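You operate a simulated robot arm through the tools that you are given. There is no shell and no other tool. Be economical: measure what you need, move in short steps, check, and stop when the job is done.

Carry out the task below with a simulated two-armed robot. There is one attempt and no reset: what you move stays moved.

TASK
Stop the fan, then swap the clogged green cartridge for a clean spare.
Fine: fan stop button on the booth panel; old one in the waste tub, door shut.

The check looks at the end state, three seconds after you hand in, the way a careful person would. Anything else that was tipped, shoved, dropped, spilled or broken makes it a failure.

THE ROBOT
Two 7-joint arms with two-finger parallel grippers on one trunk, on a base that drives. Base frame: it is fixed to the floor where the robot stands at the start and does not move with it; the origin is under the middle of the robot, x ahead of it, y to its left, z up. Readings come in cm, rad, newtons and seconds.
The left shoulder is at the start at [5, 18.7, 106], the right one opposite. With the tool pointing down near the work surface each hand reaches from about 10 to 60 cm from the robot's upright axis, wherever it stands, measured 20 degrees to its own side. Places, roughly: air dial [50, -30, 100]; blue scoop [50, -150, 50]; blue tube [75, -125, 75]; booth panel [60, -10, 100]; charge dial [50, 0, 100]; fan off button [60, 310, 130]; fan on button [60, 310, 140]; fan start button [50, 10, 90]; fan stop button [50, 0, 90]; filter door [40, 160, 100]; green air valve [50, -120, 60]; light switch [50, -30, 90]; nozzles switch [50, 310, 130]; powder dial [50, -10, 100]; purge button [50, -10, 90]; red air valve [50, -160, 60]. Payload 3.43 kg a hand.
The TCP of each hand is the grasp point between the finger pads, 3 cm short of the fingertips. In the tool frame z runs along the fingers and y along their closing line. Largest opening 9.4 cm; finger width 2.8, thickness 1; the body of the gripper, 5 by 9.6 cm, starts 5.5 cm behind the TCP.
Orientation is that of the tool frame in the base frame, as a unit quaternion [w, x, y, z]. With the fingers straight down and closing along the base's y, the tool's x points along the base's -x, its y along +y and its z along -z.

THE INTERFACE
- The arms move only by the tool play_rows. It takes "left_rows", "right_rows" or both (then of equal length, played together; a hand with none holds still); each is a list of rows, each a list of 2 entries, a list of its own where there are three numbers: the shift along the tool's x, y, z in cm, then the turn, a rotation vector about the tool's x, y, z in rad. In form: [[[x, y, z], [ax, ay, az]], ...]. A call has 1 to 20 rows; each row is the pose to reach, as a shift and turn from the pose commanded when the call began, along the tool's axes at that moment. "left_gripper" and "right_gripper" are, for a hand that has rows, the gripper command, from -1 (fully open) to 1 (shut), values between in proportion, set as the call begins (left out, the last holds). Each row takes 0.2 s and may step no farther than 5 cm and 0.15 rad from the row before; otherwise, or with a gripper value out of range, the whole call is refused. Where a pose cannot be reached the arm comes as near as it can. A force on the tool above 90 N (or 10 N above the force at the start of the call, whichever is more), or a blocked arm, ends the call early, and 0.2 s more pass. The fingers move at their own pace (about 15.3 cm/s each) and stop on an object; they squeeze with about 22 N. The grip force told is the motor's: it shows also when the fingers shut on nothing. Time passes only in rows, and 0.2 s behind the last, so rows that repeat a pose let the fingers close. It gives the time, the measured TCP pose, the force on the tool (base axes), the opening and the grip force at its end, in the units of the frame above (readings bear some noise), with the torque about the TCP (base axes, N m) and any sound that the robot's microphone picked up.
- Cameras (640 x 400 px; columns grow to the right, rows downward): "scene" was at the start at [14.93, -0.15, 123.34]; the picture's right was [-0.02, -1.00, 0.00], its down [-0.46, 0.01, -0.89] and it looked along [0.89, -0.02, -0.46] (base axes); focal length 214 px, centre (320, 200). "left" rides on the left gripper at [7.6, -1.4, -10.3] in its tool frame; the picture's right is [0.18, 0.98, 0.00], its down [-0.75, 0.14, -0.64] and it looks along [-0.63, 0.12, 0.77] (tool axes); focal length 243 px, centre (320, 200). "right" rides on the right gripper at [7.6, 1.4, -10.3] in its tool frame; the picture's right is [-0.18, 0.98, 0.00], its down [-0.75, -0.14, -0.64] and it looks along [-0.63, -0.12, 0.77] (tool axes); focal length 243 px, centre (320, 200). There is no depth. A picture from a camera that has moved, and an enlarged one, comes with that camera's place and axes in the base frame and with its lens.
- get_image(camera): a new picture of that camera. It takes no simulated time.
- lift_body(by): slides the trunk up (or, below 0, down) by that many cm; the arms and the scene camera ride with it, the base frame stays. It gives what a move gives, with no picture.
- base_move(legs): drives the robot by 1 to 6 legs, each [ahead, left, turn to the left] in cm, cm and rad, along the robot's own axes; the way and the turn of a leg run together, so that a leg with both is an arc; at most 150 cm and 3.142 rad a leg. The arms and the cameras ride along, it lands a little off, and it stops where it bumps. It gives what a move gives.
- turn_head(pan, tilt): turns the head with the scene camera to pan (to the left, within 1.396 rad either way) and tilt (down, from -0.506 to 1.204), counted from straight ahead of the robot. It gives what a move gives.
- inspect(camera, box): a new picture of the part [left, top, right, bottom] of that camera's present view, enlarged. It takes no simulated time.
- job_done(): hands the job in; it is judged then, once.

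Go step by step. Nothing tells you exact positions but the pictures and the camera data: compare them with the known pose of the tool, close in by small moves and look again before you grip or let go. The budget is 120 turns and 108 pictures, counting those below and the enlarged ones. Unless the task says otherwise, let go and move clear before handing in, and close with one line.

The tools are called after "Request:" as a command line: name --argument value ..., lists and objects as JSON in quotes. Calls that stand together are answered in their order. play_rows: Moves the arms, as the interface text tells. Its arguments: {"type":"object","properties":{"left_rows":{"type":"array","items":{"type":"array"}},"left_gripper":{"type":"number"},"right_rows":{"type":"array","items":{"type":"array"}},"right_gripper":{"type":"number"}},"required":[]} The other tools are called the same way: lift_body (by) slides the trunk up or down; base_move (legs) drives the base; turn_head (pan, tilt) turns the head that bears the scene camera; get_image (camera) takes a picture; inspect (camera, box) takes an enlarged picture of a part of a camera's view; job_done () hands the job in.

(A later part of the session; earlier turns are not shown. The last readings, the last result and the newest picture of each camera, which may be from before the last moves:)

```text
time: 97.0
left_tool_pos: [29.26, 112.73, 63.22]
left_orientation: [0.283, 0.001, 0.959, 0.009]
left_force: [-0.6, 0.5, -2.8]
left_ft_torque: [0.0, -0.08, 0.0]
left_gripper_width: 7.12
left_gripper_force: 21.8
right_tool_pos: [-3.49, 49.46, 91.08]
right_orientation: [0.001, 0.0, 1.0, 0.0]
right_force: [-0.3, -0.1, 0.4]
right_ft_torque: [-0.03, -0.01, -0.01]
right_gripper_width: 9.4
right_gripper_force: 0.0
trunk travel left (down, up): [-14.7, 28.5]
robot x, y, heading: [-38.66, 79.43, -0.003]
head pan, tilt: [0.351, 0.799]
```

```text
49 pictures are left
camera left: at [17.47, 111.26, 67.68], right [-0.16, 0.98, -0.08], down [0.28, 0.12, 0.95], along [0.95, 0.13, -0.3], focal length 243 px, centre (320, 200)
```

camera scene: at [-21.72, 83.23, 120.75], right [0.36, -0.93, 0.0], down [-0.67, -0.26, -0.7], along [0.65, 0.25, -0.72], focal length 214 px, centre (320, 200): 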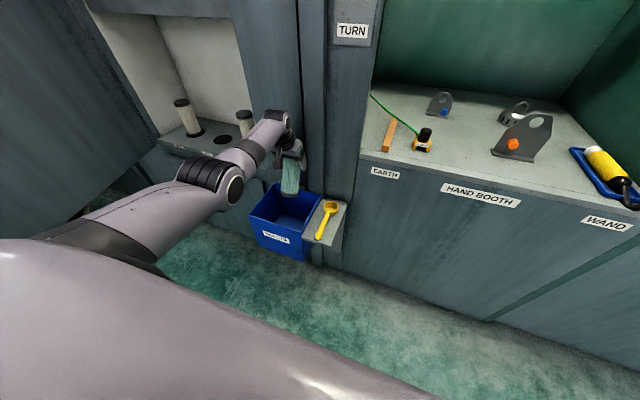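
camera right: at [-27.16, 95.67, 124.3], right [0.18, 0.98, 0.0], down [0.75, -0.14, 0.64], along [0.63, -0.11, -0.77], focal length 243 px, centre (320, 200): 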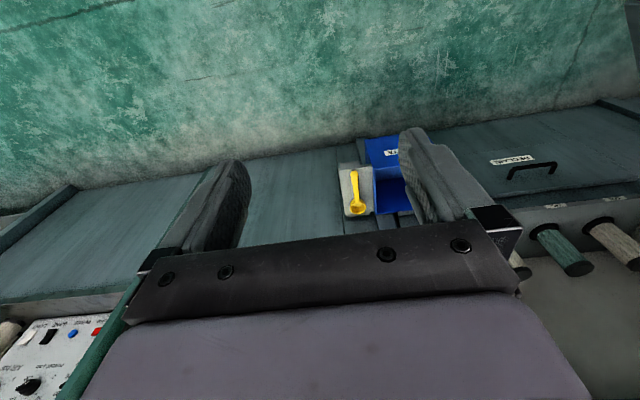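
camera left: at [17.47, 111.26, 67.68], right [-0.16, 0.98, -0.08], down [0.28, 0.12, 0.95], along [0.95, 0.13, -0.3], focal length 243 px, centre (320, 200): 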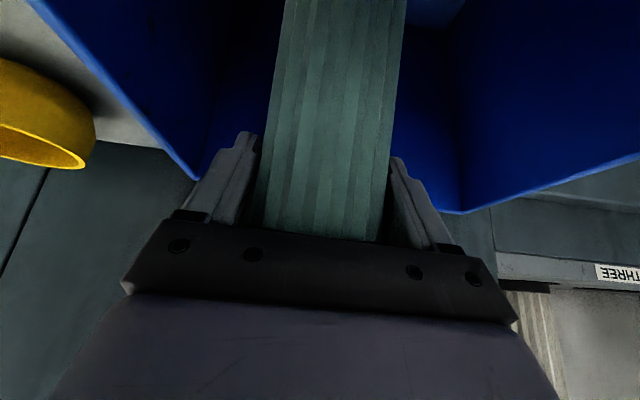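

Clear now and inside the tub. Lower another 4 cm and release.

Request:
lift_body --by -4

Request:
play_rows --left_rows '[[[0, 0, 0], [0, 0, 0]], [[0, 0, 0], [0, 0, 0]], [[0, 0, 0], [0, 0, 0]]]' --left_gripper -1

Request:
get_image --camera "left"

```text
time: 97.9
left_tool_pos: [29.43, 112.79, 59.24]
left_orientation: [0.282, 0.001, 0.959, 0.01]
left_force: [-0.6, -0.3, -3.6]
left_ft_torque: [-0.02, -0.06, 0.02]
left_gripper_width: 7.12
left_gripper_force: 22.0
right_tool_pos: [-3.56, 49.53, 87.14]
right_orientation: [0.001, 0.001, 1.0, 0.0]
right_force: [0.1, 0.4, -0.6]
right_ft_torque: [0.02, 0.01, 0.02]
right_gripper_width: 9.41
right_gripper_force: 0.1
trunk travel left (down, up): [-10.7, 32.5]
robot x, y, heading: [-38.6, 79.56, -0.007]
head pan, tilt: [0.351, 0.799]
```

```text
time: 98.7
left_tool_pos: [29.42, 112.89, 59.3]
left_orientation: [0.284, 0.003, 0.959, 0.009]
left_force: [-1.1, -0.3, -0.1]
left_ft_torque: [0.01, -0.01, -0.02]
left_gripper_width: 9.4
left_gripper_force: 0.1
right_tool_pos: [-3.5, 49.35, 87.12]
right_orientation: [0.001, 0.0, 1.0, 0.0]
right_force: [0.0, -0.1, -0.1]
right_ft_torque: [-0.01, 0.01, -0.01]
right_gripper_width: 9.38
right_gripper_force: 0.1
trunk travel left (down, up): [-10.7, 32.5]
robot x, y, heading: [-38.76, 79.38, 0.003]
head pan, tilt: [0.351, 0.799]
```

```text
48 pictures are left
camera left: at [17.47, 111.26, 63.71], right [-0.16, 0.98, -0.08], down [0.28, 0.12, 0.95], along [0.95, 0.13, -0.3], focal length 243 px, centre (320, 200)
```

left: 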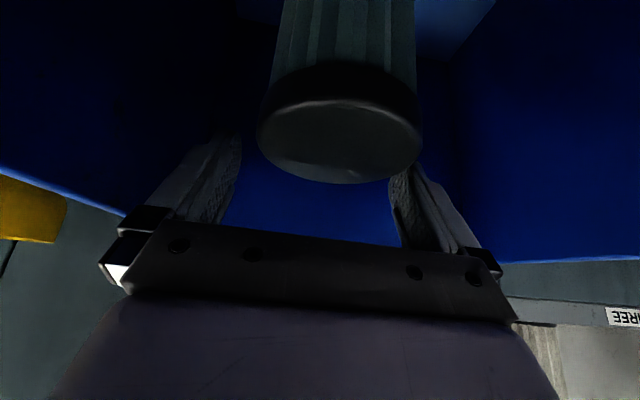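

Released; the cartridge stands in the tub. Raise straight up and check.

Request:
lift_body --by 30

Request:
get_image --camera "scene"

```text
time: 101.7
left_tool_pos: [29.4, 112.84, 89.12]
left_orientation: [0.283, 0.002, 0.959, 0.009]
left_force: [-0.3, -0.5, 0.2]
left_ft_torque: [-0.04, -0.03, 0.02]
left_gripper_width: 9.42
left_gripper_force: 0.0
right_tool_pos: [-3.46, 49.48, 117.13]
right_orientation: [0.001, -0.001, 1.0, -0.001]
right_force: [0.5, 0.4, 0.6]
right_ft_torque: [-0.01, 0.02, 0.0]
right_gripper_width: 9.39
right_gripper_force: 0.1
trunk travel left (down, up): [-40.7, 2.5]
robot x, y, heading: [-38.91, 79.43, -0.001]
head pan, tilt: [0.351, 0.799]
```

```text
47 pictures are left
camera scene: at [-25.61, 82.45, 133.75], right [0.34, -0.94, 0.0], down [-0.67, -0.25, -0.7], along [0.65, 0.24, -0.72], focal length 214 px, centre (320, 200)
```

scene: 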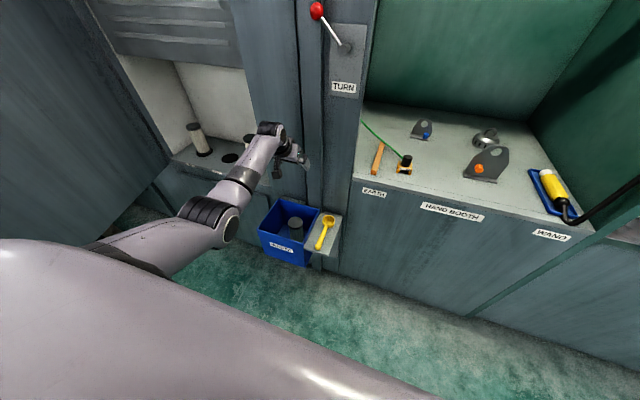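

The old cartridge is in the waste tub. Now I back off and drive right to the spares shelf.

Request:
base_move --legs '[[-25, 0, 0], [0, -150, 0]]'

Request:
turn_head --pan 0.3 --tilt 0.5

Request:
get_image --camera "scene"

Request:
get_image --camera "left"

```text
time: 116.3
left_tool_pos: [4.97, -34.88, 89.11]
left_orientation: [0.283, -0.011, 0.959, 0.013]
left_force: [0.5, -0.8, 0.3]
left_ft_torque: [0.0, -0.01, 0.0]
left_gripper_width: 9.4
left_gripper_force: 0.1
right_tool_pos: [-26.05, -98.94, 117.1]
right_orientation: [0.0, -0.013, 1.0, 0.0]
right_force: [-0.1, -0.2, 0.5]
right_ft_torque: [-0.01, -0.01, 0.01]
right_gripper_width: 9.37
right_gripper_force: 0.1
trunk travel left (down, up): [-40.7, 2.5]
robot x, y, heading: [-62.16, -69.48, 0.025]
head pan, tilt: [0.351, 0.799]
```

```text
time: 117.1
left_tool_pos: [5.09, -34.99, 89.25]
left_orientation: [0.282, -0.011, 0.959, 0.014]
left_force: [0.7, -0.6, 0.1]
left_ft_torque: [0.04, 0.01, 0.01]
left_gripper_width: 9.39
left_gripper_force: 0.1
right_tool_pos: [-26.05, -98.99, 117.17]
right_orientation: [0.0, -0.013, 1.0, 0.001]
right_force: [0.3, -0.2, 0.4]
right_ft_torque: [0.02, -0.03, 0.0]
right_gripper_width: 9.4
right_gripper_force: 0.0
trunk travel left (down, up): [-40.7, 2.5]
robot x, y, heading: [-62.64, -69.74, 0.025]
head pan, tilt: [0.3, 0.499]
```

```text
46 pictures are left
camera scene: at [-47.98, -66.68, 136.35], right [0.32, -0.95, 0.0], down [-0.45, -0.15, -0.88], along [0.83, 0.28, -0.48], focal length 214 px, centre (320, 200)
```

scene: 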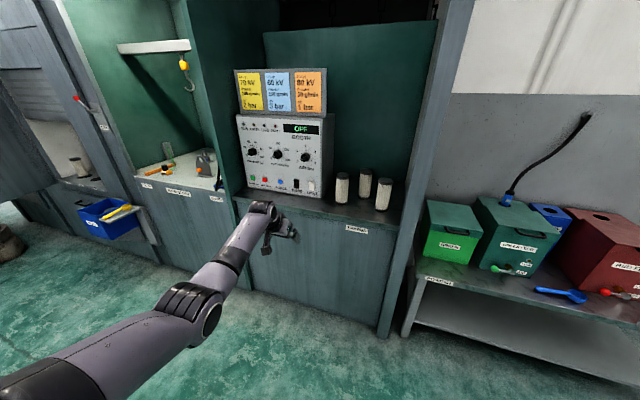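

```text
45 pictures are left
camera left: at [-6.8, -36.67, 93.7], right [-0.18, 0.98, -0.08], down [0.28, 0.13, 0.95], along [0.94, 0.15, -0.3], focal length 243 px, centre (320, 200)
```

left: 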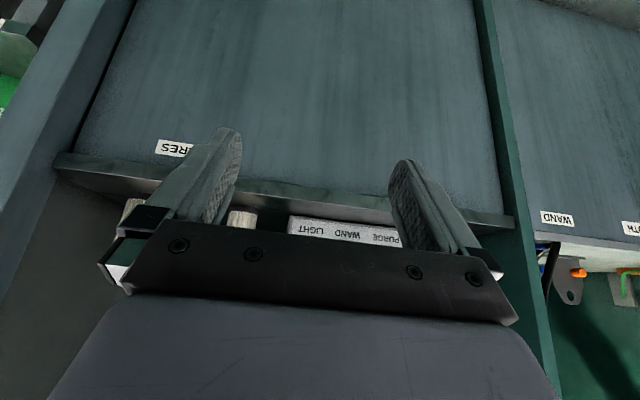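

Three spares stand on the shelf; I'll zoom in to pick a clean one.

Request:
inspect --camera "scene" --box '[310, 150, 420, 240]'

```text
4.44 times, centred on (365, 195) of scene
camera zoom: at [-47.98, -66.68, 136.35], right [0.32, -0.95, 0.0], down [-0.45, -0.15, -0.88], along [0.83, 0.28, -0.48], focal length 953 px, centre (120, 222)
```

zoom: 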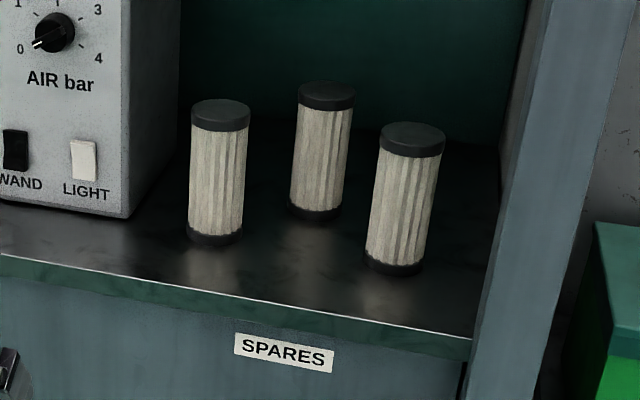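

All three are clean. I'll take the left-front spare at about (42.6, -47.3), top z≈99. Raise and pitch the hand to 45°, then approach.

Request:
play_rows --left_rows '[[[-2.2, 0, -3.5], [0, -0.05, 0]], [[-4.5, 0, -7], [0, -0.11, 0]], [[-6.7, 0, -10.5], [0, -0.16, 0]], [[-9, 0, -14], [0, -0.215, 0]]]'

Request:
base_move --legs '[[0, -12, -0.025], [23, 0, 0]]'

Request:
get_image --camera "left"

Request:
get_image --camera "scene"

```text
time: 118.1
left_tool_pos: [5.27, -35.06, 106.14]
left_orientation: [0.384, -0.008, 0.923, 0.013]
left_force: [0.6, 0.3, -0.1]
left_ft_torque: [-0.01, 0.02, 0.0]
left_gripper_width: 9.39
left_gripper_force: 0.2
right_tool_pos: [-26.19, -99.02, 117.27]
right_orientation: [0.0, -0.013, 1.0, -0.001]
right_force: [0.3, 0.3, 0.0]
right_ft_torque: [-0.04, 0.0, 0.04]
right_gripper_width: 9.39
right_gripper_force: 0.1
trunk travel left (down, up): [-40.7, 2.5]
robot x, y, heading: [-62.41, -69.77, 0.028]
head pan, tilt: [0.3, 0.499]
```

```text
time: 121.2
left_tool_pos: [29.11, -48.99, 105.88]
left_orientation: [0.384, 0.002, 0.923, 0.009]
left_force: [0.1, 0.4, 0.0]
left_ft_torque: [-0.03, 0.03, 0.01]
left_gripper_width: 9.4
left_gripper_force: 0.0
right_tool_pos: [-4.12, -112.02, 117.1]
right_orientation: [0.001, 0.001, 1.0, 0.0]
right_force: [-0.6, 0.8, 0.8]
right_ft_torque: [0.01, -0.02, 0.04]
right_gripper_width: 9.4
right_gripper_force: 0.1
trunk travel left (down, up): [-40.7, 2.5]
robot x, y, heading: [-39.38, -82.15, -0.003]
head pan, tilt: [0.3, 0.499]
```

```text
43 pictures are left
camera left: at [16.45, -50.35, 107.81], right [-0.13, 0.99, -0.11], down [0.08, 0.12, 0.99], along [0.99, 0.12, -0.09], focal length 243 px, centre (320, 200)
```

left: 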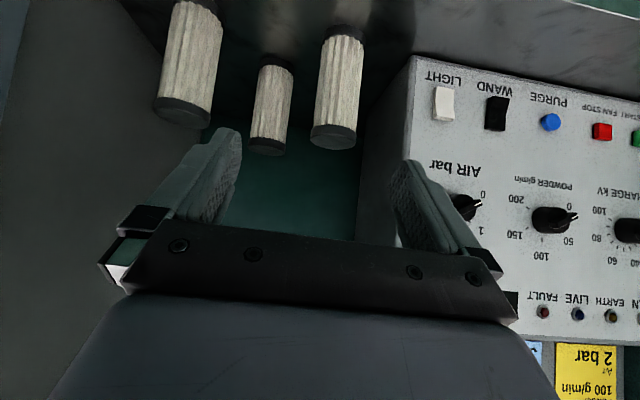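

```text
42 pictures are left
camera scene: at [-24.98, -79.12, 136.34], right [0.29, -0.96, 0.0], down [-0.46, -0.14, -0.88], along [0.84, 0.26, -0.48], focal length 214 px, centre (320, 200)
```

scene: 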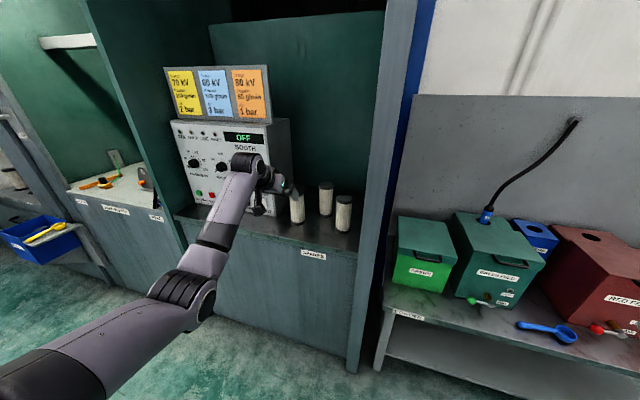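

The chosen spare's top is at (51.7, -44.9, 95.4). I'll move the base so the hand is directly above it, check, and then lower with the trunk.

Request:
base_move --legs '[[0, 4.2, 0.003], [22.2, 0, 0]]'

Request:
get_image --camera "left"

Request:
get_image --camera "scene"

```text
time: 123.5
left_tool_pos: [51.28, -44.59, 105.97]
left_orientation: [0.385, 0.002, 0.923, 0.009]
left_force: [1.1, -0.5, 0.5]
left_ft_torque: [0.01, 0.02, -0.02]
left_gripper_width: 9.42
left_gripper_force: 0.1
right_tool_pos: [18.36, -107.74, 117.17]
right_orientation: [-0.001, 0.001, 1.0, 0.0]
right_force: [0.1, 0.2, -0.1]
right_ft_torque: [0.02, 0.01, -0.01]
right_gripper_width: 9.39
right_gripper_force: 0.0
trunk travel left (down, up): [-40.7, 2.5]
robot x, y, heading: [-17.19, -77.37, 0.002]
head pan, tilt: [0.3, 0.499]
```

```text
41 pictures are left
camera left: at [38.63, -46.04, 107.81], right [-0.13, 0.98, -0.11], down [0.08, 0.12, 0.99], along [0.99, 0.12, -0.09], focal length 243 px, centre (320, 200)
```

left: 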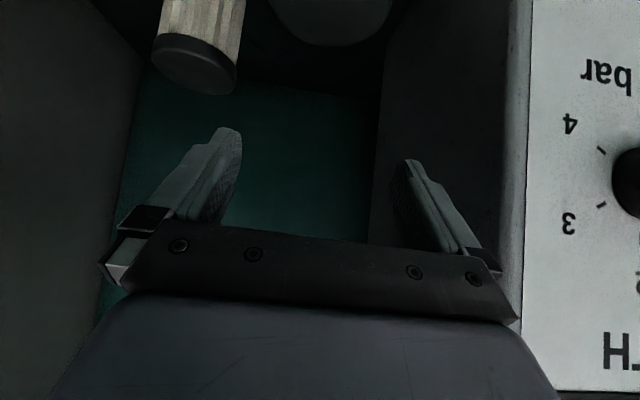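

```text
40 pictures are left
camera scene: at [-2.72, -74.91, 136.34], right [0.3, -0.96, 0.0], down [-0.46, -0.14, -0.88], along [0.84, 0.26, -0.48], focal length 214 px, centre (320, 200)
```

scene: 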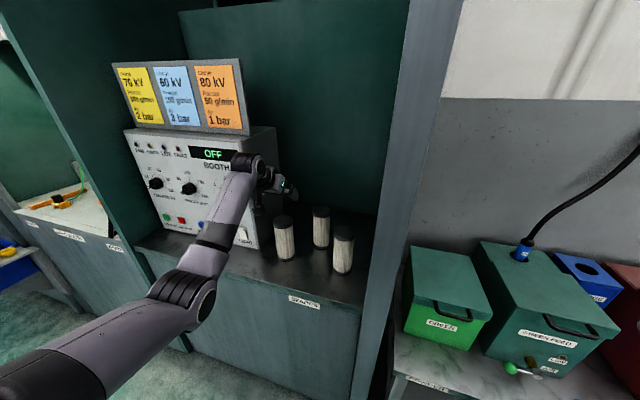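

Well aligned. Shift 0.4 cm right and lower 12.5 cm.

Request:
play_rows --left_rows '[[[0, -0.4, 0], [0, 0, 0]]]'

Request:
lift_body --by -12.4

Request:
get_image --camera "left"

```text
time: 123.9
left_tool_pos: [51.24, -44.95, 106.09]
left_orientation: [0.384, 0.003, 0.923, 0.009]
left_force: [-0.1, 0.9, 0.1]
left_ft_torque: [0.01, -0.04, 0.0]
left_gripper_width: 9.39
left_gripper_force: 0.1
right_tool_pos: [18.24, -107.76, 117.13]
right_orientation: [0.001, 0.0, 1.0, 0.0]
right_force: [0.2, 0.0, -0.1]
right_ft_torque: [0.02, 0.0, 0.02]
right_gripper_width: 9.44
right_gripper_force: 0.1
trunk travel left (down, up): [-40.7, 2.5]
robot x, y, heading: [-17.4, -77.88, -0.002]
head pan, tilt: [0.3, 0.499]
```

```text
time: 125.5
left_tool_pos: [51.28, -45.08, 93.67]
left_orientation: [0.384, 0.003, 0.923, 0.009]
left_force: [0.3, -0.4, 0.1]
left_ft_torque: [0.04, 0.01, -0.02]
left_gripper_width: 9.41
left_gripper_force: 0.0
right_tool_pos: [18.34, -107.78, 104.73]
right_orientation: [0.001, 0.0, 1.0, 0.0]
right_force: [0.0, -0.7, 0.1]
right_ft_torque: [-0.03, 0.03, 0.01]
right_gripper_width: 9.38
right_gripper_force: 0.1
trunk travel left (down, up): [-28.3, 14.9]
robot x, y, heading: [-17.22, -77.77, 0.003]
head pan, tilt: [0.3, 0.499]
```

```text
39 pictures are left
camera left: at [38.58, -46.47, 95.48], right [-0.13, 0.98, -0.11], down [0.07, 0.12, 0.99], along [0.99, 0.12, -0.09], focal length 243 px, centre (320, 200)
```

left: 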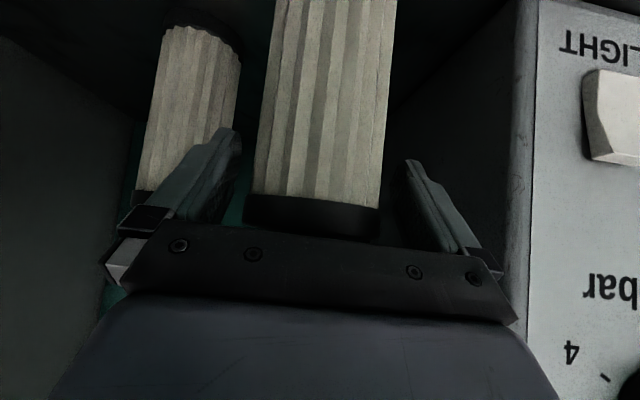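

Centered; lower another 1 cm and grip.

Request:
lift_body --by -1.0

Request:
play_rows --left_rows '[[[0, 0, 0], [0, 0, 0]], [[0, 0, 0], [0, 0, 0]], [[0, 0, 0], [0, 0, 0]]]' --left_gripper 1

Request:
get_image --camera "left"

```text
time: 126.0
left_tool_pos: [51.21, -44.97, 92.63]
left_orientation: [0.384, 0.003, 0.923, 0.008]
left_force: [0.0, 1.2, 0.4]
left_ft_torque: [0.01, -0.04, 0.01]
left_gripper_width: 9.41
left_gripper_force: 0.1
right_tool_pos: [18.22, -107.75, 103.88]
right_orientation: [0.0, 0.0, 1.0, 0.0]
right_force: [-0.5, 0.3, -0.6]
right_ft_torque: [0.0, 0.01, 0.01]
right_gripper_width: 9.39
right_gripper_force: 0.1
trunk travel left (down, up): [-27.3, 15.9]
robot x, y, heading: [-17.08, -77.52, -0.001]
head pan, tilt: [0.3, 0.499]
```

```text
time: 126.8
left_tool_pos: [51.2, -45.14, 92.66]
left_orientation: [0.385, 0.002, 0.923, 0.009]
left_force: [-0.3, -1.8, 1.5]
left_ft_torque: [-0.06, -0.04, 0.01]
left_gripper_width: 7.23
left_gripper_force: 22.6
right_tool_pos: [18.18, -107.76, 103.62]
right_orientation: [0.0, 0.0, 1.0, 0.001]
right_force: [-0.5, 0.0, 0.0]
right_ft_torque: [-0.01, -0.01, -0.01]
right_gripper_width: 9.43
right_gripper_force: 0.1
trunk travel left (down, up): [-27.3, 15.9]
robot x, y, heading: [-17.35, -77.76, 0.003]
head pan, tilt: [0.3, 0.499]
```

```text
38 pictures are left
camera left: at [38.59, -46.51, 94.49], right [-0.13, 0.98, -0.11], down [0.07, 0.12, 0.99], along [0.99, 0.12, -0.09], focal length 243 px, centre (320, 200)
```

left: 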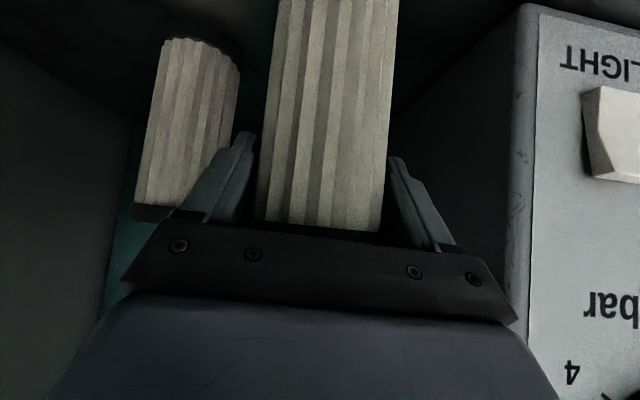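

Gripped. Lift 13 cm and back away from the shelf.

Request:
lift_body --by 13

Request:
base_move --legs '[[-45, 0, 0]]'

Request:
get_image --camera "scene"

```text
time: 128.4
left_tool_pos: [51.27, -45.13, 105.48]
left_orientation: [0.384, 0.002, 0.923, 0.009]
left_force: [-0.2, 0.0, -2.9]
left_ft_torque: [0.0, -0.01, -0.02]
left_gripper_width: 7.21
left_gripper_force: 21.3
right_tool_pos: [18.36, -107.71, 116.67]
right_orientation: [0.0, 0.0, 1.0, 0.0]
right_force: [-0.3, -0.6, 0.8]
right_ft_torque: [-0.01, 0.03, 0.0]
right_gripper_width: 9.4
right_gripper_force: 0.0
trunk travel left (down, up): [-40.3, 2.9]
robot x, y, heading: [-17.53, -78.0, -0.001]
head pan, tilt: [0.3, 0.499]
```

```text
time: 131.1
left_tool_pos: [6.99, -45.14, 105.58]
left_orientation: [0.384, 0.004, 0.923, 0.009]
left_force: [0.5, -0.3, -2.1]
left_ft_torque: [-0.01, 0.0, -0.02]
left_gripper_width: 7.23
left_gripper_force: 22.1
right_tool_pos: [-26.32, -107.75, 116.68]
right_orientation: [0.001, 0.001, 1.0, 0.0]
right_force: [0.5, -0.2, 0.4]
right_ft_torque: [-0.03, -0.01, 0.03]
right_gripper_width: 9.4
right_gripper_force: 0.0
trunk travel left (down, up): [-40.3, 2.9]
robot x, y, heading: [-61.84, -77.8, -0.004]
head pan, tilt: [0.3, 0.499]
```

```text
37 pictures are left
camera scene: at [-47.16, -74.89, 135.95], right [0.29, -0.96, 0.0], down [-0.46, -0.14, -0.88], along [0.84, 0.26, -0.48], focal length 214 px, centre (320, 200)
```

scene: 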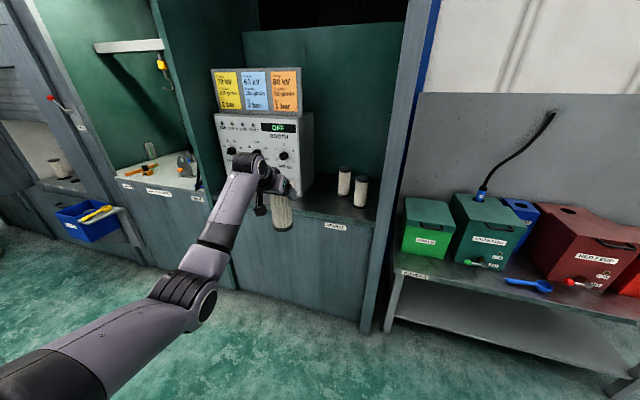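

Spare in hand. Drive left toward the filter cabinet.

Request:
base_move --legs '[[0, 100, 0.004], [0, 95, 0]]'

Request:
turn_head --pan 0.6 --tilt 0.7

Request:
get_image --camera "scene"

Request:
get_image --camera "left"

```text
time: 148.7
left_tool_pos: [4.73, 153.39, 105.66]
left_orientation: [0.384, -0.003, 0.923, 0.011]
left_force: [0.2, 0.6, -3.8]
left_ft_torque: [0.0, 0.0, 0.02]
left_gripper_width: 7.14
left_gripper_force: 21.6
right_tool_pos: [-27.64, 90.22, 116.78]
right_orientation: [0.0, -0.005, 1.0, -0.001]
right_force: [-0.2, -0.4, -0.1]
right_ft_torque: [-0.01, -0.03, 0.01]
right_gripper_width: 9.38
right_gripper_force: 0.1
trunk travel left (down, up): [-40.3, 2.9]
robot x, y, heading: [-63.43, 120.3, 0.009]
head pan, tilt: [0.3, 0.499]
```

```text
time: 149.5
left_tool_pos: [4.71, 153.24, 105.59]
left_orientation: [0.384, -0.003, 0.923, 0.011]
left_force: [-0.5, 1.0, -3.0]
left_ft_torque: [0.02, -0.02, -0.01]
left_gripper_width: 7.16
left_gripper_force: 22.0
right_tool_pos: [-27.59, 90.32, 116.82]
right_orientation: [0.0, -0.006, 1.0, -0.001]
right_force: [0.3, 0.2, -0.1]
right_ft_torque: [0.01, -0.02, -0.01]
right_gripper_width: 9.38
right_gripper_force: 0.1
trunk travel left (down, up): [-40.3, 2.9]
robot x, y, heading: [-63.33, 120.52, 0.007]
head pan, tilt: [0.6, 0.7]
```

```text
36 pictures are left
camera scene: at [-50.66, 125.01, 134.18], right [0.57, -0.82, 0.0], down [-0.53, -0.37, -0.77], along [0.63, 0.44, -0.64], focal length 214 px, centre (320, 200)
```

scene: 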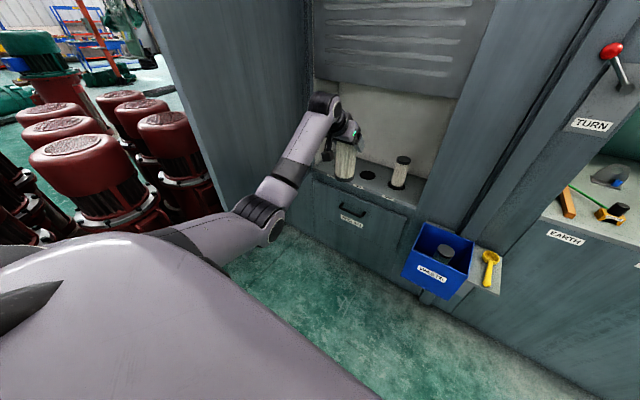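

```text
35 pictures are left
camera left: at [-7.88, 151.78, 107.41], right [-0.14, 0.98, -0.11], down [0.07, 0.12, 0.99], along [0.99, 0.13, -0.09], focal length 243 px, centre (320, 200)
```

left: 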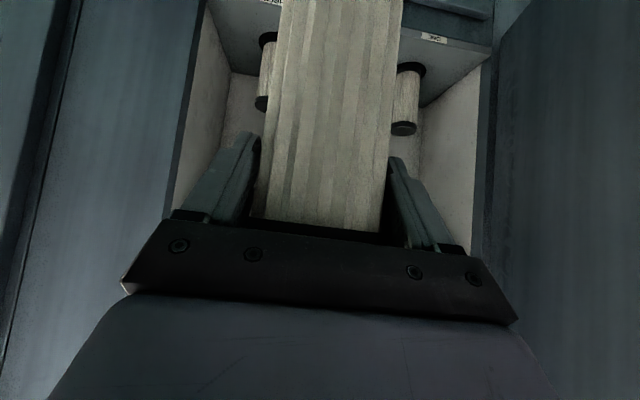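

Lower the hand to z≈91 to pass under the louvers, square up, and drive in partway.

Request:
lift_body --by -14.6

Request:
base_move --legs '[[0, 7, -0.008], [25, 0, 0]]'

Request:
get_image --camera "scene"

Request:
get_image --camera "left"

```text
time: 151.2
left_tool_pos: [4.84, 153.18, 91.04]
left_orientation: [0.385, -0.002, 0.923, 0.011]
left_force: [-0.6, 0.1, -2.7]
left_ft_torque: [-0.01, -0.01, -0.02]
left_gripper_width: 7.14
left_gripper_force: 22.2
right_tool_pos: [-27.53, 90.38, 102.15]
right_orientation: [0.0, -0.005, 1.0, -0.001]
right_force: [0.4, -0.5, -0.3]
right_ft_torque: [0.01, -0.03, 0.01]
right_gripper_width: 9.39
right_gripper_force: 0.1
trunk travel left (down, up): [-25.7, 17.5]
robot x, y, heading: [-63.47, 120.1, 0.007]
head pan, tilt: [0.6, 0.7]
```

```text
time: 153.9
left_tool_pos: [29.85, 159.65, 91.03]
left_orientation: [0.383, 0.003, 0.924, 0.009]
left_force: [0.8, 0.5, -2.2]
left_ft_torque: [0.0, -0.03, 0.01]
left_gripper_width: 7.2
left_gripper_force: 21.7
right_tool_pos: [-3.05, 96.77, 102.22]
right_orientation: [0.0, -0.001, 1.0, 0.001]
right_force: [-0.8, 0.4, -0.6]
right_ft_torque: [0.02, 0.0, 0.01]
right_gripper_width: 9.39
right_gripper_force: 0.1
trunk travel left (down, up): [-25.7, 17.5]
robot x, y, heading: [-38.63, 126.97, -0.0]
head pan, tilt: [0.6, 0.7]
```

```text
34 pictures are left
camera scene: at [-25.84, 131.8, 119.57], right [0.57, -0.82, 0.0], down [-0.53, -0.36, -0.76], along [0.63, 0.43, -0.64], focal length 214 px, centre (320, 200)
```

scene: 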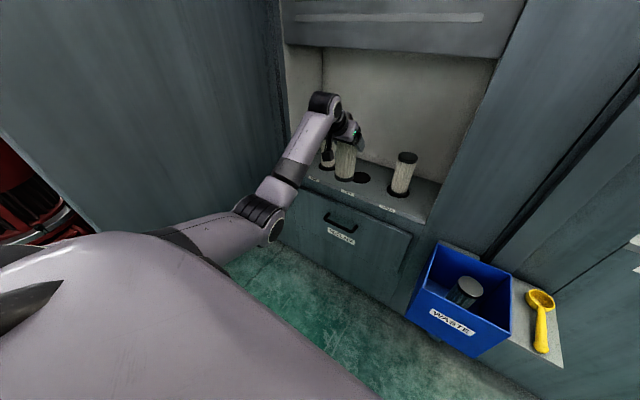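

```text
33 pictures are left
camera left: at [17.19, 158.15, 92.8], right [-0.13, 0.98, -0.11], down [0.08, 0.12, 0.99], along [0.99, 0.12, -0.09], focal length 243 px, centre (320, 200)
```

left: 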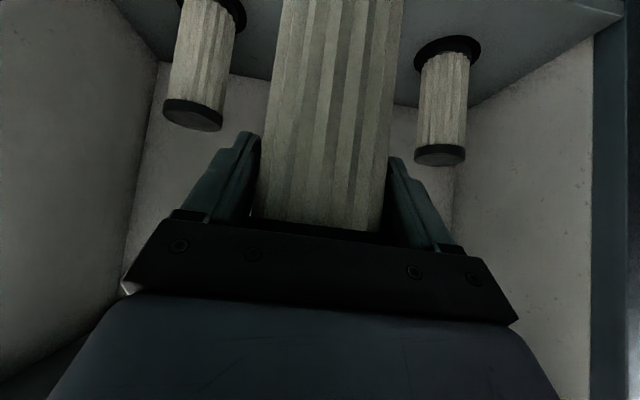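

The socket is at about (50.6, 161.9). I'll move in above it, keeping the bottom ~10 cm high.

Request:
base_move --legs '[[16.5, 0, 0]]'

Request:
play_rows --left_rows '[[[-1.3, 1, 1.3], [0, 0, 0]], [[-2.6, 2.0, 2.6], [0, 0, 0]]]'

Request:
inspect --camera "scene" --box '[260, 100, 460, 240]'

Request:
get_image --camera "left"

```text
time: 155.4
left_tool_pos: [46.45, 159.39, 90.88]
left_orientation: [0.384, 0.002, 0.923, 0.009]
left_force: [-0.2, 1.1, -2.7]
left_ft_torque: [0.01, -0.03, -0.01]
left_gripper_width: 7.14
left_gripper_force: 21.9
right_tool_pos: [13.43, 96.71, 102.2]
right_orientation: [0.0, 0.001, 1.0, 0.0]
right_force: [0.1, -0.1, -0.7]
right_ft_torque: [-0.02, 0.03, -0.01]
right_gripper_width: 9.39
right_gripper_force: 0.0
trunk travel left (down, up): [-25.7, 17.5]
robot x, y, heading: [-21.98, 127.17, 0.006]
head pan, tilt: [0.6, 0.7]
```

```text
time: 156.0
left_tool_pos: [50.09, 161.53, 90.83]
left_orientation: [0.384, 0.002, 0.923, 0.01]
left_force: [-0.9, -0.4, -3.4]
left_ft_torque: [-0.01, -0.04, 0.01]
left_gripper_width: 7.17
left_gripper_force: 22.4
right_tool_pos: [13.47, 96.89, 102.13]
right_orientation: [0.0, 0.0, 1.0, 0.0]
right_force: [-0.3, -0.5, -0.7]
right_ft_torque: [-0.01, 0.01, 0.01]
right_gripper_width: 9.4
right_gripper_force: 0.0
trunk travel left (down, up): [-25.7, 17.5]
robot x, y, heading: [-22.28, 126.83, -0.003]
head pan, tilt: [0.6, 0.7]
```

```text
2.86 times, centred on (360, 170) of scene
camera zoom: at [-9.26, 131.79, 119.57], right [0.56, -0.83, 0.0], down [-0.53, -0.36, -0.76], along [0.63, 0.43, -0.64], focal length 613 px, centre (206, 286)
```

zoom: 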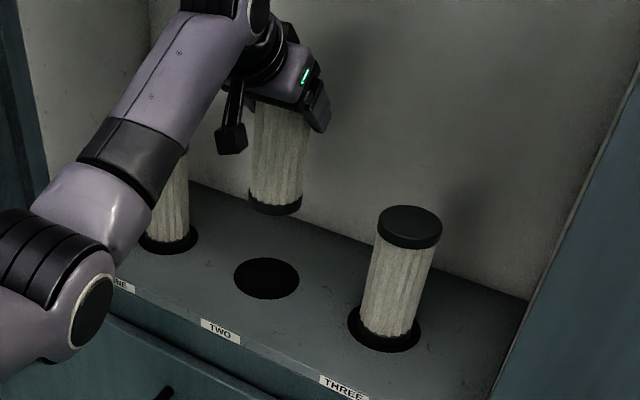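

```text
31 pictures are left
camera left: at [37.48, 160.12, 92.69], right [-0.13, 0.98, -0.11], down [0.08, 0.12, 0.99], along [0.99, 0.12, -0.09], focal length 243 px, centre (320, 200)
```

left: 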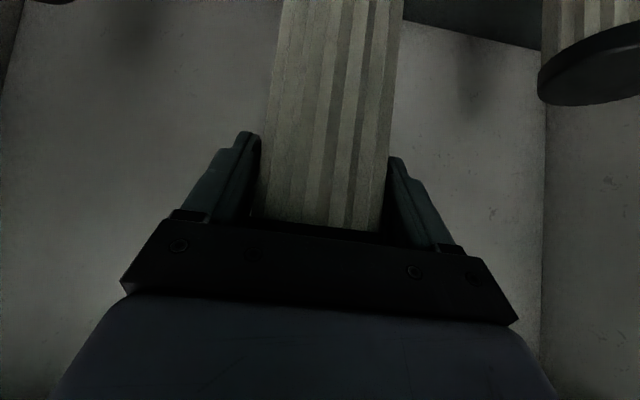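

In this view the cartridge's vertical drop line passes right through the socket centre. Nudge 0.15 cm left and lower 9 cm.

Request:
play_rows --left_rows '[[[0, 0.15, 0], [0, 0, 0]]]'

Request:
lift_body --by -9

Request:
inspect --camera "scene" --box '[280, 80, 440, 200]'

```text
time: 156.4
left_tool_pos: [50.18, 161.7, 90.91]
left_orientation: [0.384, 0.002, 0.923, 0.009]
left_force: [0.3, 0.2, -2.7]
left_ft_torque: [-0.01, 0.02, 0.03]
left_gripper_width: 7.14
left_gripper_force: 22.4
right_tool_pos: [13.49, 96.72, 102.1]
right_orientation: [0.0, 0.0, 1.0, 0.0]
right_force: [0.1, -0.1, 0.1]
right_ft_torque: [-0.02, -0.01, -0.03]
right_gripper_width: 9.39
right_gripper_force: 0.1
trunk travel left (down, up): [-25.7, 17.5]
robot x, y, heading: [-22.31, 126.98, -0.003]
head pan, tilt: [0.6, 0.7]
```

```text
time: 157.6
left_tool_pos: [50.15, 161.67, 81.81]
left_orientation: [0.384, 0.002, 0.923, 0.009]
left_force: [0.7, 0.7, -2.6]
left_ft_torque: [-0.02, 0.0, -0.02]
left_gripper_width: 7.16
left_gripper_force: 22.2
right_tool_pos: [13.36, 96.81, 93.1]
right_orientation: [0.001, -0.001, 1.0, 0.0]
right_force: [-0.1, 0.7, 0.3]
right_ft_torque: [-0.02, 0.0, -0.01]
right_gripper_width: 9.42
right_gripper_force: 0.0
trunk travel left (down, up): [-16.7, 26.5]
robot x, y, heading: [-21.9, 126.81, -0.001]
head pan, tilt: [0.6, 0.7]
```

```text
3.33 times, centred on (360, 140) of scene
camera zoom: at [-9.28, 131.79, 110.58], right [0.56, -0.83, 0.0], down [-0.53, -0.36, -0.76], along [0.63, 0.43, -0.64], focal length 715 px, centre (187, 400)
```

zoom: 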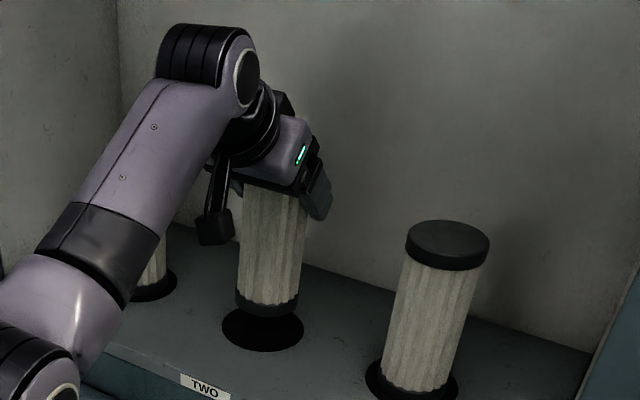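

Nearly concentric. Nudge 0.15 cm and lower 2.5 cm more.

Request:
play_rows --left_rows '[[[0, 0.15, 0], [0, 0, 0]]]'

Request:
lift_body --by -2.5

Request:
inspect --camera "scene" --box '[300, 110, 420, 200]'

```text
time: 158.0
left_tool_pos: [50.14, 161.81, 81.93]
left_orientation: [0.383, 0.002, 0.924, 0.009]
left_force: [-0.5, -0.5, -3.1]
left_ft_torque: [-0.01, -0.02, 0.0]
left_gripper_width: 7.16
left_gripper_force: 22.2
right_tool_pos: [13.35, 96.82, 93.12]
right_orientation: [0.0, 0.0, 1.0, 0.0]
right_force: [0.7, -0.1, -0.3]
right_ft_torque: [0.03, -0.02, 0.01]
right_gripper_width: 9.41
right_gripper_force: 0.1
trunk travel left (down, up): [-16.7, 26.5]
robot x, y, heading: [-22.27, 126.85, 0.001]
head pan, tilt: [0.6, 0.7]
```

```text
time: 158.7
left_tool_pos: [50.04, 161.79, 79.29]
left_orientation: [0.383, 0.002, 0.924, 0.009]
left_force: [-0.4, 0.4, -2.9]
left_ft_torque: [-0.02, 0.0, 0.02]
left_gripper_width: 7.16
left_gripper_force: 22.2
right_tool_pos: [13.38, 96.87, 90.61]
right_orientation: [0.001, 0.0, 1.0, 0.0]
right_force: [0.6, -0.2, 0.1]
right_ft_torque: [-0.01, -0.01, 0.01]
right_gripper_width: 9.41
right_gripper_force: 0.1
trunk travel left (down, up): [-14.2, 29.0]
robot x, y, heading: [-22.28, 126.85, 0.002]
head pan, tilt: [0.6, 0.7]
```

```text
4.44 times, centred on (360, 155) of scene
camera zoom: at [-9.28, 131.79, 108.07], right [0.56, -0.83, 0.0], down [-0.53, -0.36, -0.76], along [0.63, 0.43, -0.64], focal length 953 px, centre (142, 400)
```

zoom: 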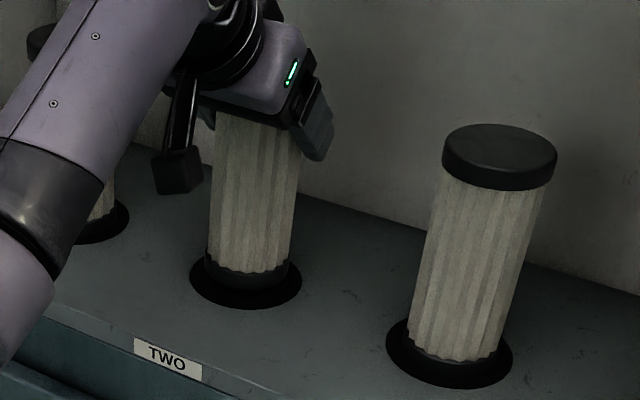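

Concentric with the socket ring. Lower gently until contact.

Request:
lift_body --by -1.0

Request:
inspect --camera "scene" --box '[300, 110, 420, 200]'

```text
time: 159.3
left_tool_pos: [50.02, 161.99, 78.75]
left_orientation: [0.387, 0.002, 0.922, 0.009]
left_force: [-0.8, 1.3, 6.4]
left_ft_torque: [-0.12, 0.08, -0.01]
left_gripper_width: 7.14
left_gripper_force: 21.8
right_tool_pos: [13.38, 96.74, 89.71]
right_orientation: [0.001, 0.0, 1.0, 0.0]
right_force: [0.6, 0.1, 0.0]
right_ft_torque: [-0.03, -0.04, 0.01]
right_gripper_width: 9.4
right_gripper_force: 0.1
trunk travel left (down, up): [-13.2, 30.0]
robot x, y, heading: [-21.76, 126.72, 0.004]
head pan, tilt: [0.6, 0.7]
```

```text
4.44 times, centred on (360, 155) of scene
camera zoom: at [-9.34, 131.76, 107.1], right [0.56, -0.83, 0.0], down [-0.53, -0.36, -0.77], along [0.63, 0.43, -0.64], focal length 953 px, centre (142, 400)
```

zoom: 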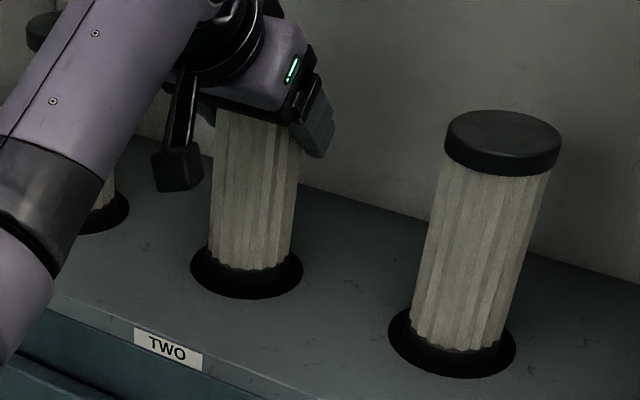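

Light contact (about 9 N) maybe 0.4 cm above full seating. I'll nudge 0.4 cm toward me and see whether it drops in.

Request:
play_rows --left_rows '[[[0.15, 0, -0.15], [0, 0, 0]], [[0.3, -0.1, -0.3], [0, 0, 0]], [[0.3, -0.1, -0.3], [0, 0, 0]]]'

Request:
lift_body --by -0.4

Request:
inspect --camera "scene" --box '[300, 110, 420, 200]'

```text
time: 160.1
left_tool_pos: [49.58, 161.69, 78.62]
left_orientation: [0.386, 0.002, 0.922, 0.009]
left_force: [4.3, 0.2, 10.9]
left_ft_torque: [-0.26, -0.34, 0.08]
left_gripper_width: 7.15
left_gripper_force: 22.0
right_tool_pos: [13.34, 96.77, 89.71]
right_orientation: [0.001, -0.001, 1.0, 0.002]
right_force: [1.0, -0.4, -0.3]
right_ft_torque: [0.02, 0.0, 0.01]
right_gripper_width: 9.38
right_gripper_force: 0.1
trunk travel left (down, up): [-13.2, 30.0]
robot x, y, heading: [-21.87, 127.02, 0.002]
head pan, tilt: [0.6, 0.7]
```

```text
time: 160.6
left_tool_pos: [49.5, 161.9, 78.53]
left_orientation: [0.388, 0.002, 0.922, 0.01]
left_force: [1.8, 4.3, 20.1]
left_ft_torque: [-0.25, 0.02, 0.02]
left_gripper_width: 7.12
left_gripper_force: 22.5
right_tool_pos: [13.36, 96.83, 89.36]
right_orientation: [0.001, 0.0, 1.0, 0.002]
right_force: [-0.5, -0.3, 0.4]
right_ft_torque: [0.0, 0.05, -0.03]
right_gripper_width: 9.39
right_gripper_force: 0.2
trunk travel left (down, up): [-12.8, 30.4]
robot x, y, heading: [-22.51, 126.95, -0.003]
head pan, tilt: [0.6, 0.7]
```

```text
4.44 times, centred on (360, 155) of scene
camera zoom: at [-9.46, 131.72, 106.72], right [0.56, -0.83, 0.0], down [-0.53, -0.36, -0.77], along [0.63, 0.43, -0.64], focal length 953 px, centre (142, 400)
```

zoom: 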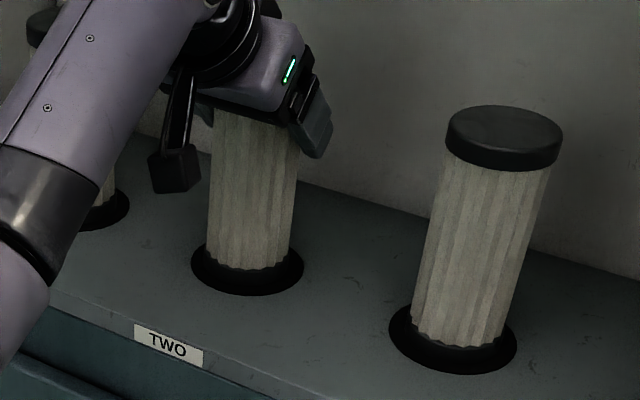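

The cartridge now sits like its neighbour and force rises firmly, so it's seated. Relieve pressure and release.

Request:
lift_body --by 0.5

Request:
play_rows --left_rows '[[[0, 0, 0], [0, 0, 0]], [[0, 0, 0], [0, 0, 0]], [[0, 0, 0], [0, 0, 0]]]' --left_gripper -1

Request:
inspect --camera "scene" --box '[300, 110, 420, 200]'

Request:
get_image --camera "left"

```text
time: 161.2
left_tool_pos: [49.59, 161.75, 78.49]
left_orientation: [0.385, 0.002, 0.923, 0.01]
left_force: [2.5, 2.9, 9.6]
left_ft_torque: [-0.11, -0.22, 0.03]
left_gripper_width: 7.14
left_gripper_force: 21.9
right_tool_pos: [13.38, 96.87, 89.72]
right_orientation: [0.001, 0.0, 1.0, 0.001]
right_force: [-0.5, 0.0, 0.4]
right_ft_torque: [0.01, 0.03, 0.02]
right_gripper_width: 9.42
right_gripper_force: 0.1
trunk travel left (down, up): [-13.3, 29.9]
robot x, y, heading: [-21.82, 126.96, 0.002]
head pan, tilt: [0.6, 0.7]
```

```text
time: 162.0
left_tool_pos: [49.63, 161.67, 78.42]
left_orientation: [0.384, 0.002, 0.923, 0.009]
left_force: [0.7, 0.0, 0.2]
left_ft_torque: [0.0, 0.03, -0.01]
left_gripper_width: 9.38
left_gripper_force: 0.1
right_tool_pos: [13.38, 96.89, 89.81]
right_orientation: [0.001, 0.0, 1.0, 0.0]
right_force: [-0.4, -0.9, -0.4]
right_ft_torque: [-0.02, 0.0, 0.01]
right_gripper_width: 9.4
right_gripper_force: 0.0
trunk travel left (down, up): [-13.3, 29.9]
robot x, y, heading: [-22.15, 126.98, 0.002]
head pan, tilt: [0.6, 0.7]
```

```text
4.44 times, centred on (360, 155) of scene
camera zoom: at [-9.29, 131.78, 107.18], right [0.56, -0.83, 0.0], down [-0.53, -0.36, -0.76], along [0.63, 0.43, -0.64], focal length 953 px, centre (142, 400)
```

zoom: 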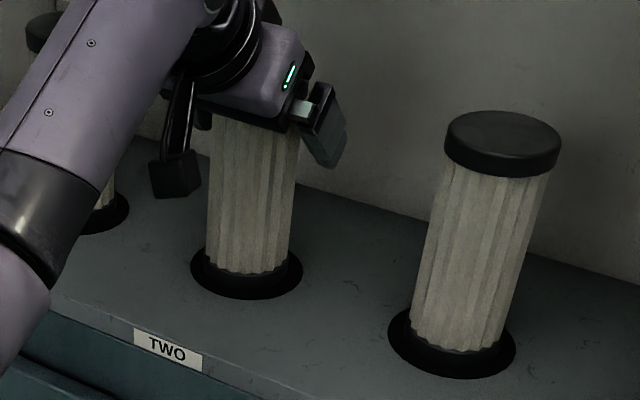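

```text
25 pictures are left
camera left: at [36.98, 160.33, 80.32], right [-0.13, 0.98, -0.11], down [0.08, 0.12, 0.99], along [0.99, 0.12, -0.09], focal length 243 px, centre (320, 200)
```

left: 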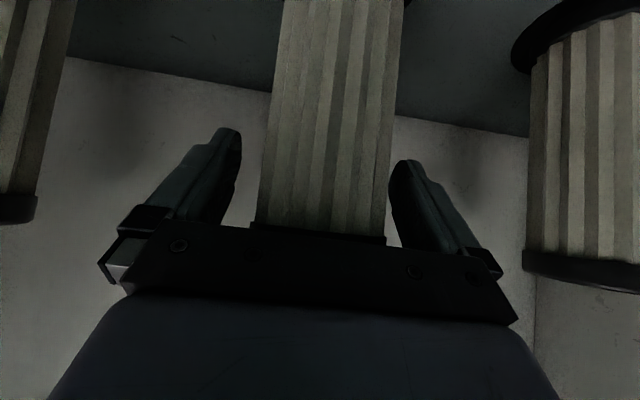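

Seated. Raise the open hand straight up and check the cartridge stays.

Request:
lift_body --by 12

Request:
base_move --legs '[[-40, 0, 0]]'

Request:
get_image --camera "left"

Request:
get_image --camera "scene"

```text
time: 163.5
left_tool_pos: [49.63, 161.66, 90.6]
left_orientation: [0.384, 0.002, 0.923, 0.009]
left_force: [0.0, -0.3, 0.4]
left_ft_torque: [0.02, -0.01, -0.01]
left_gripper_width: 9.41
left_gripper_force: 0.1
right_tool_pos: [13.49, 96.78, 101.63]
right_orientation: [0.001, 0.0, 1.0, 0.0]
right_force: [0.4, -0.7, -0.8]
right_ft_torque: [-0.01, -0.01, -0.02]
right_gripper_width: 9.38
right_gripper_force: 0.1
trunk travel left (down, up): [-25.3, 17.9]
robot x, y, heading: [-22.09, 127.02, -0.005]
head pan, tilt: [0.6, 0.7]
```

```text
time: 166.0
left_tool_pos: [9.86, 161.72, 90.58]
left_orientation: [0.385, 0.003, 0.923, 0.009]
left_force: [0.1, 0.5, 0.0]
left_ft_torque: [-0.01, 0.01, -0.02]
left_gripper_width: 9.4
left_gripper_force: 0.1
right_tool_pos: [-26.39, 96.89, 101.8]
right_orientation: [0.001, 0.001, 1.0, 0.0]
right_force: [0.2, 0.2, 0.5]
right_ft_torque: [-0.03, 0.01, 0.02]
right_gripper_width: 9.39
right_gripper_force: 0.1
trunk travel left (down, up): [-25.3, 17.9]
robot x, y, heading: [-61.89, 126.69, 0.002]
head pan, tilt: [0.6, 0.7]
```

```text
24 pictures are left
camera left: at [-2.79, 160.28, 92.36], right [-0.13, 0.98, -0.11], down [0.08, 0.12, 0.99], along [0.99, 0.12, -0.09], focal length 243 px, centre (320, 200)
```

left: 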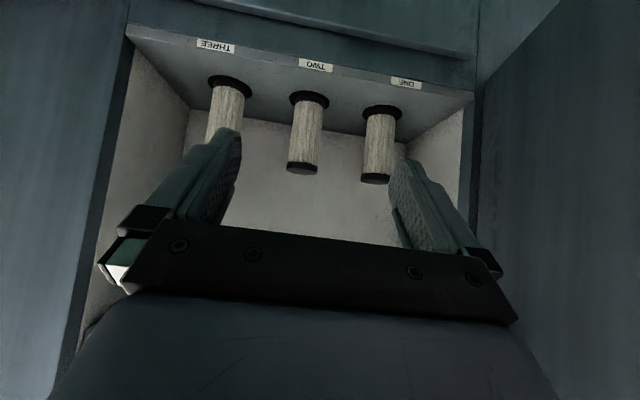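

```text
23 pictures are left
camera scene: at [-49.11, 131.79, 119.19], right [0.56, -0.83, 0.0], down [-0.53, -0.36, -0.77], along [0.63, 0.43, -0.64], focal length 214 px, centre (320, 200)
```

scene: 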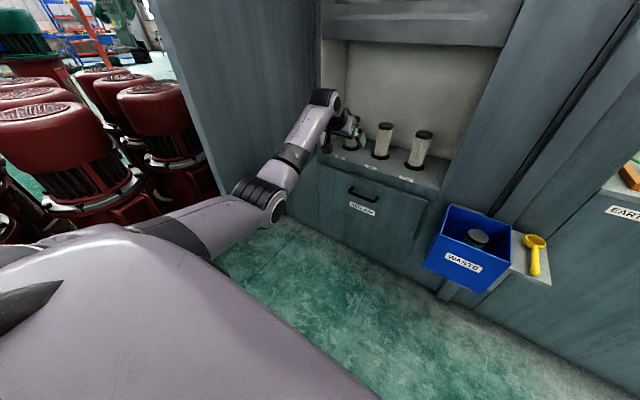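

The fresh cartridge is in socket TWO, aligned with its neighbours. Now to close the door: I'll go around its edge to the outer side with the closed left hand.

Request:
play_rows --left_rows '[[[0, 0, 0], [0, 0, 0]], [[0, 0, 0], [0, 0, 0]], [[0, 0, 0], [0, 0, 0]]]' --left_gripper 1

Request:
base_move --legs '[[0, -20, 0], [-36, 0, 0], [0, 48, 0]]'

Request:
turn_head --pan 0.4 --tilt 0.6

Request:
get_image --camera "scene"

```text
time: 166.8
left_tool_pos: [9.84, 161.65, 90.54]
left_orientation: [0.385, 0.003, 0.923, 0.008]
left_force: [0.3, -0.3, 1.2]
left_ft_torque: [-0.02, 0.0, 0.03]
left_gripper_width: 0.0
left_gripper_force: 22.4
right_tool_pos: [-26.37, 96.73, 101.87]
right_orientation: [0.001, 0.0, 1.0, 0.001]
right_force: [0.4, -0.2, -0.2]
right_ft_torque: [-0.02, 0.04, -0.01]
right_gripper_width: 9.41
right_gripper_force: 0.1
trunk travel left (down, up): [-25.3, 17.9]
robot x, y, heading: [-61.99, 126.87, 0.001]
head pan, tilt: [0.6, 0.7]
```

```text
time: 174.2
left_tool_pos: [-25.91, 177.91, 90.44]
left_orientation: [0.38, 0.001, 0.925, 0.008]
left_force: [-20.9, -4.4, 3.2]
left_ft_torque: [0.32, -1.1, 0.88]
left_gripper_width: 0.01
left_gripper_force: 22.6
right_tool_pos: [-61.82, 112.84, 101.86]
right_orientation: [0.002, -0.001, 1.0, 0.002]
right_force: [-0.6, -0.2, 0.1]
right_ft_torque: [0.01, -0.05, 0.05]
right_gripper_width: 9.4
right_gripper_force: 0.1
trunk travel left (down, up): [-25.3, 17.9]
robot x, y, heading: [-97.26, 142.38, 0.004]
head pan, tilt: [0.6, 0.7]
stopped in leg 3: the robot was blocked; the commanded pose is now the measured one
```

```text
time: 174.9
left_tool_pos: [-25.88, 177.62, 90.56]
left_orientation: [0.38, 0.001, 0.925, 0.009]
left_force: [-26.4, -5.2, 4.2]
left_ft_torque: [0.47, -1.39, 1.04]
left_gripper_width: 0.0
left_gripper_force: 22.4
right_tool_pos: [-61.87, 113.0, 101.8]
right_orientation: [0.003, -0.001, 1.0, 0.001]
right_force: [-0.6, 0.0, 1.1]
right_ft_torque: [-0.01, 0.01, -0.02]
right_gripper_width: 9.39
right_gripper_force: 0.1
trunk travel left (down, up): [-25.3, 17.9]
robot x, y, heading: [-96.95, 142.78, 0.006]
head pan, tilt: [0.4, 0.6]
```

```text
22 pictures are left
camera scene: at [-83.55, 146.5, 120.09], right [0.39, -0.92, 0.0], down [-0.52, -0.22, -0.83], along [0.76, 0.32, -0.56], focal length 214 px, centre (320, 200)
```

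scene: 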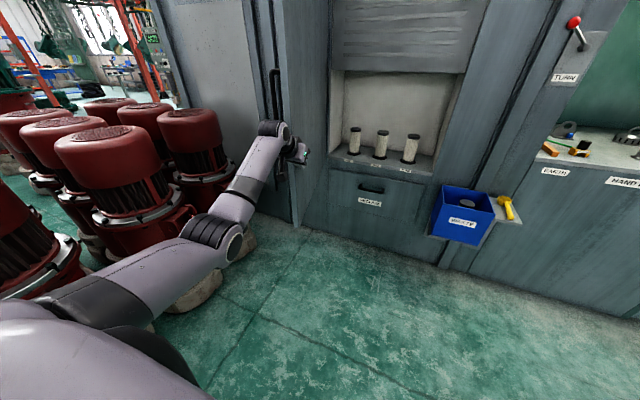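

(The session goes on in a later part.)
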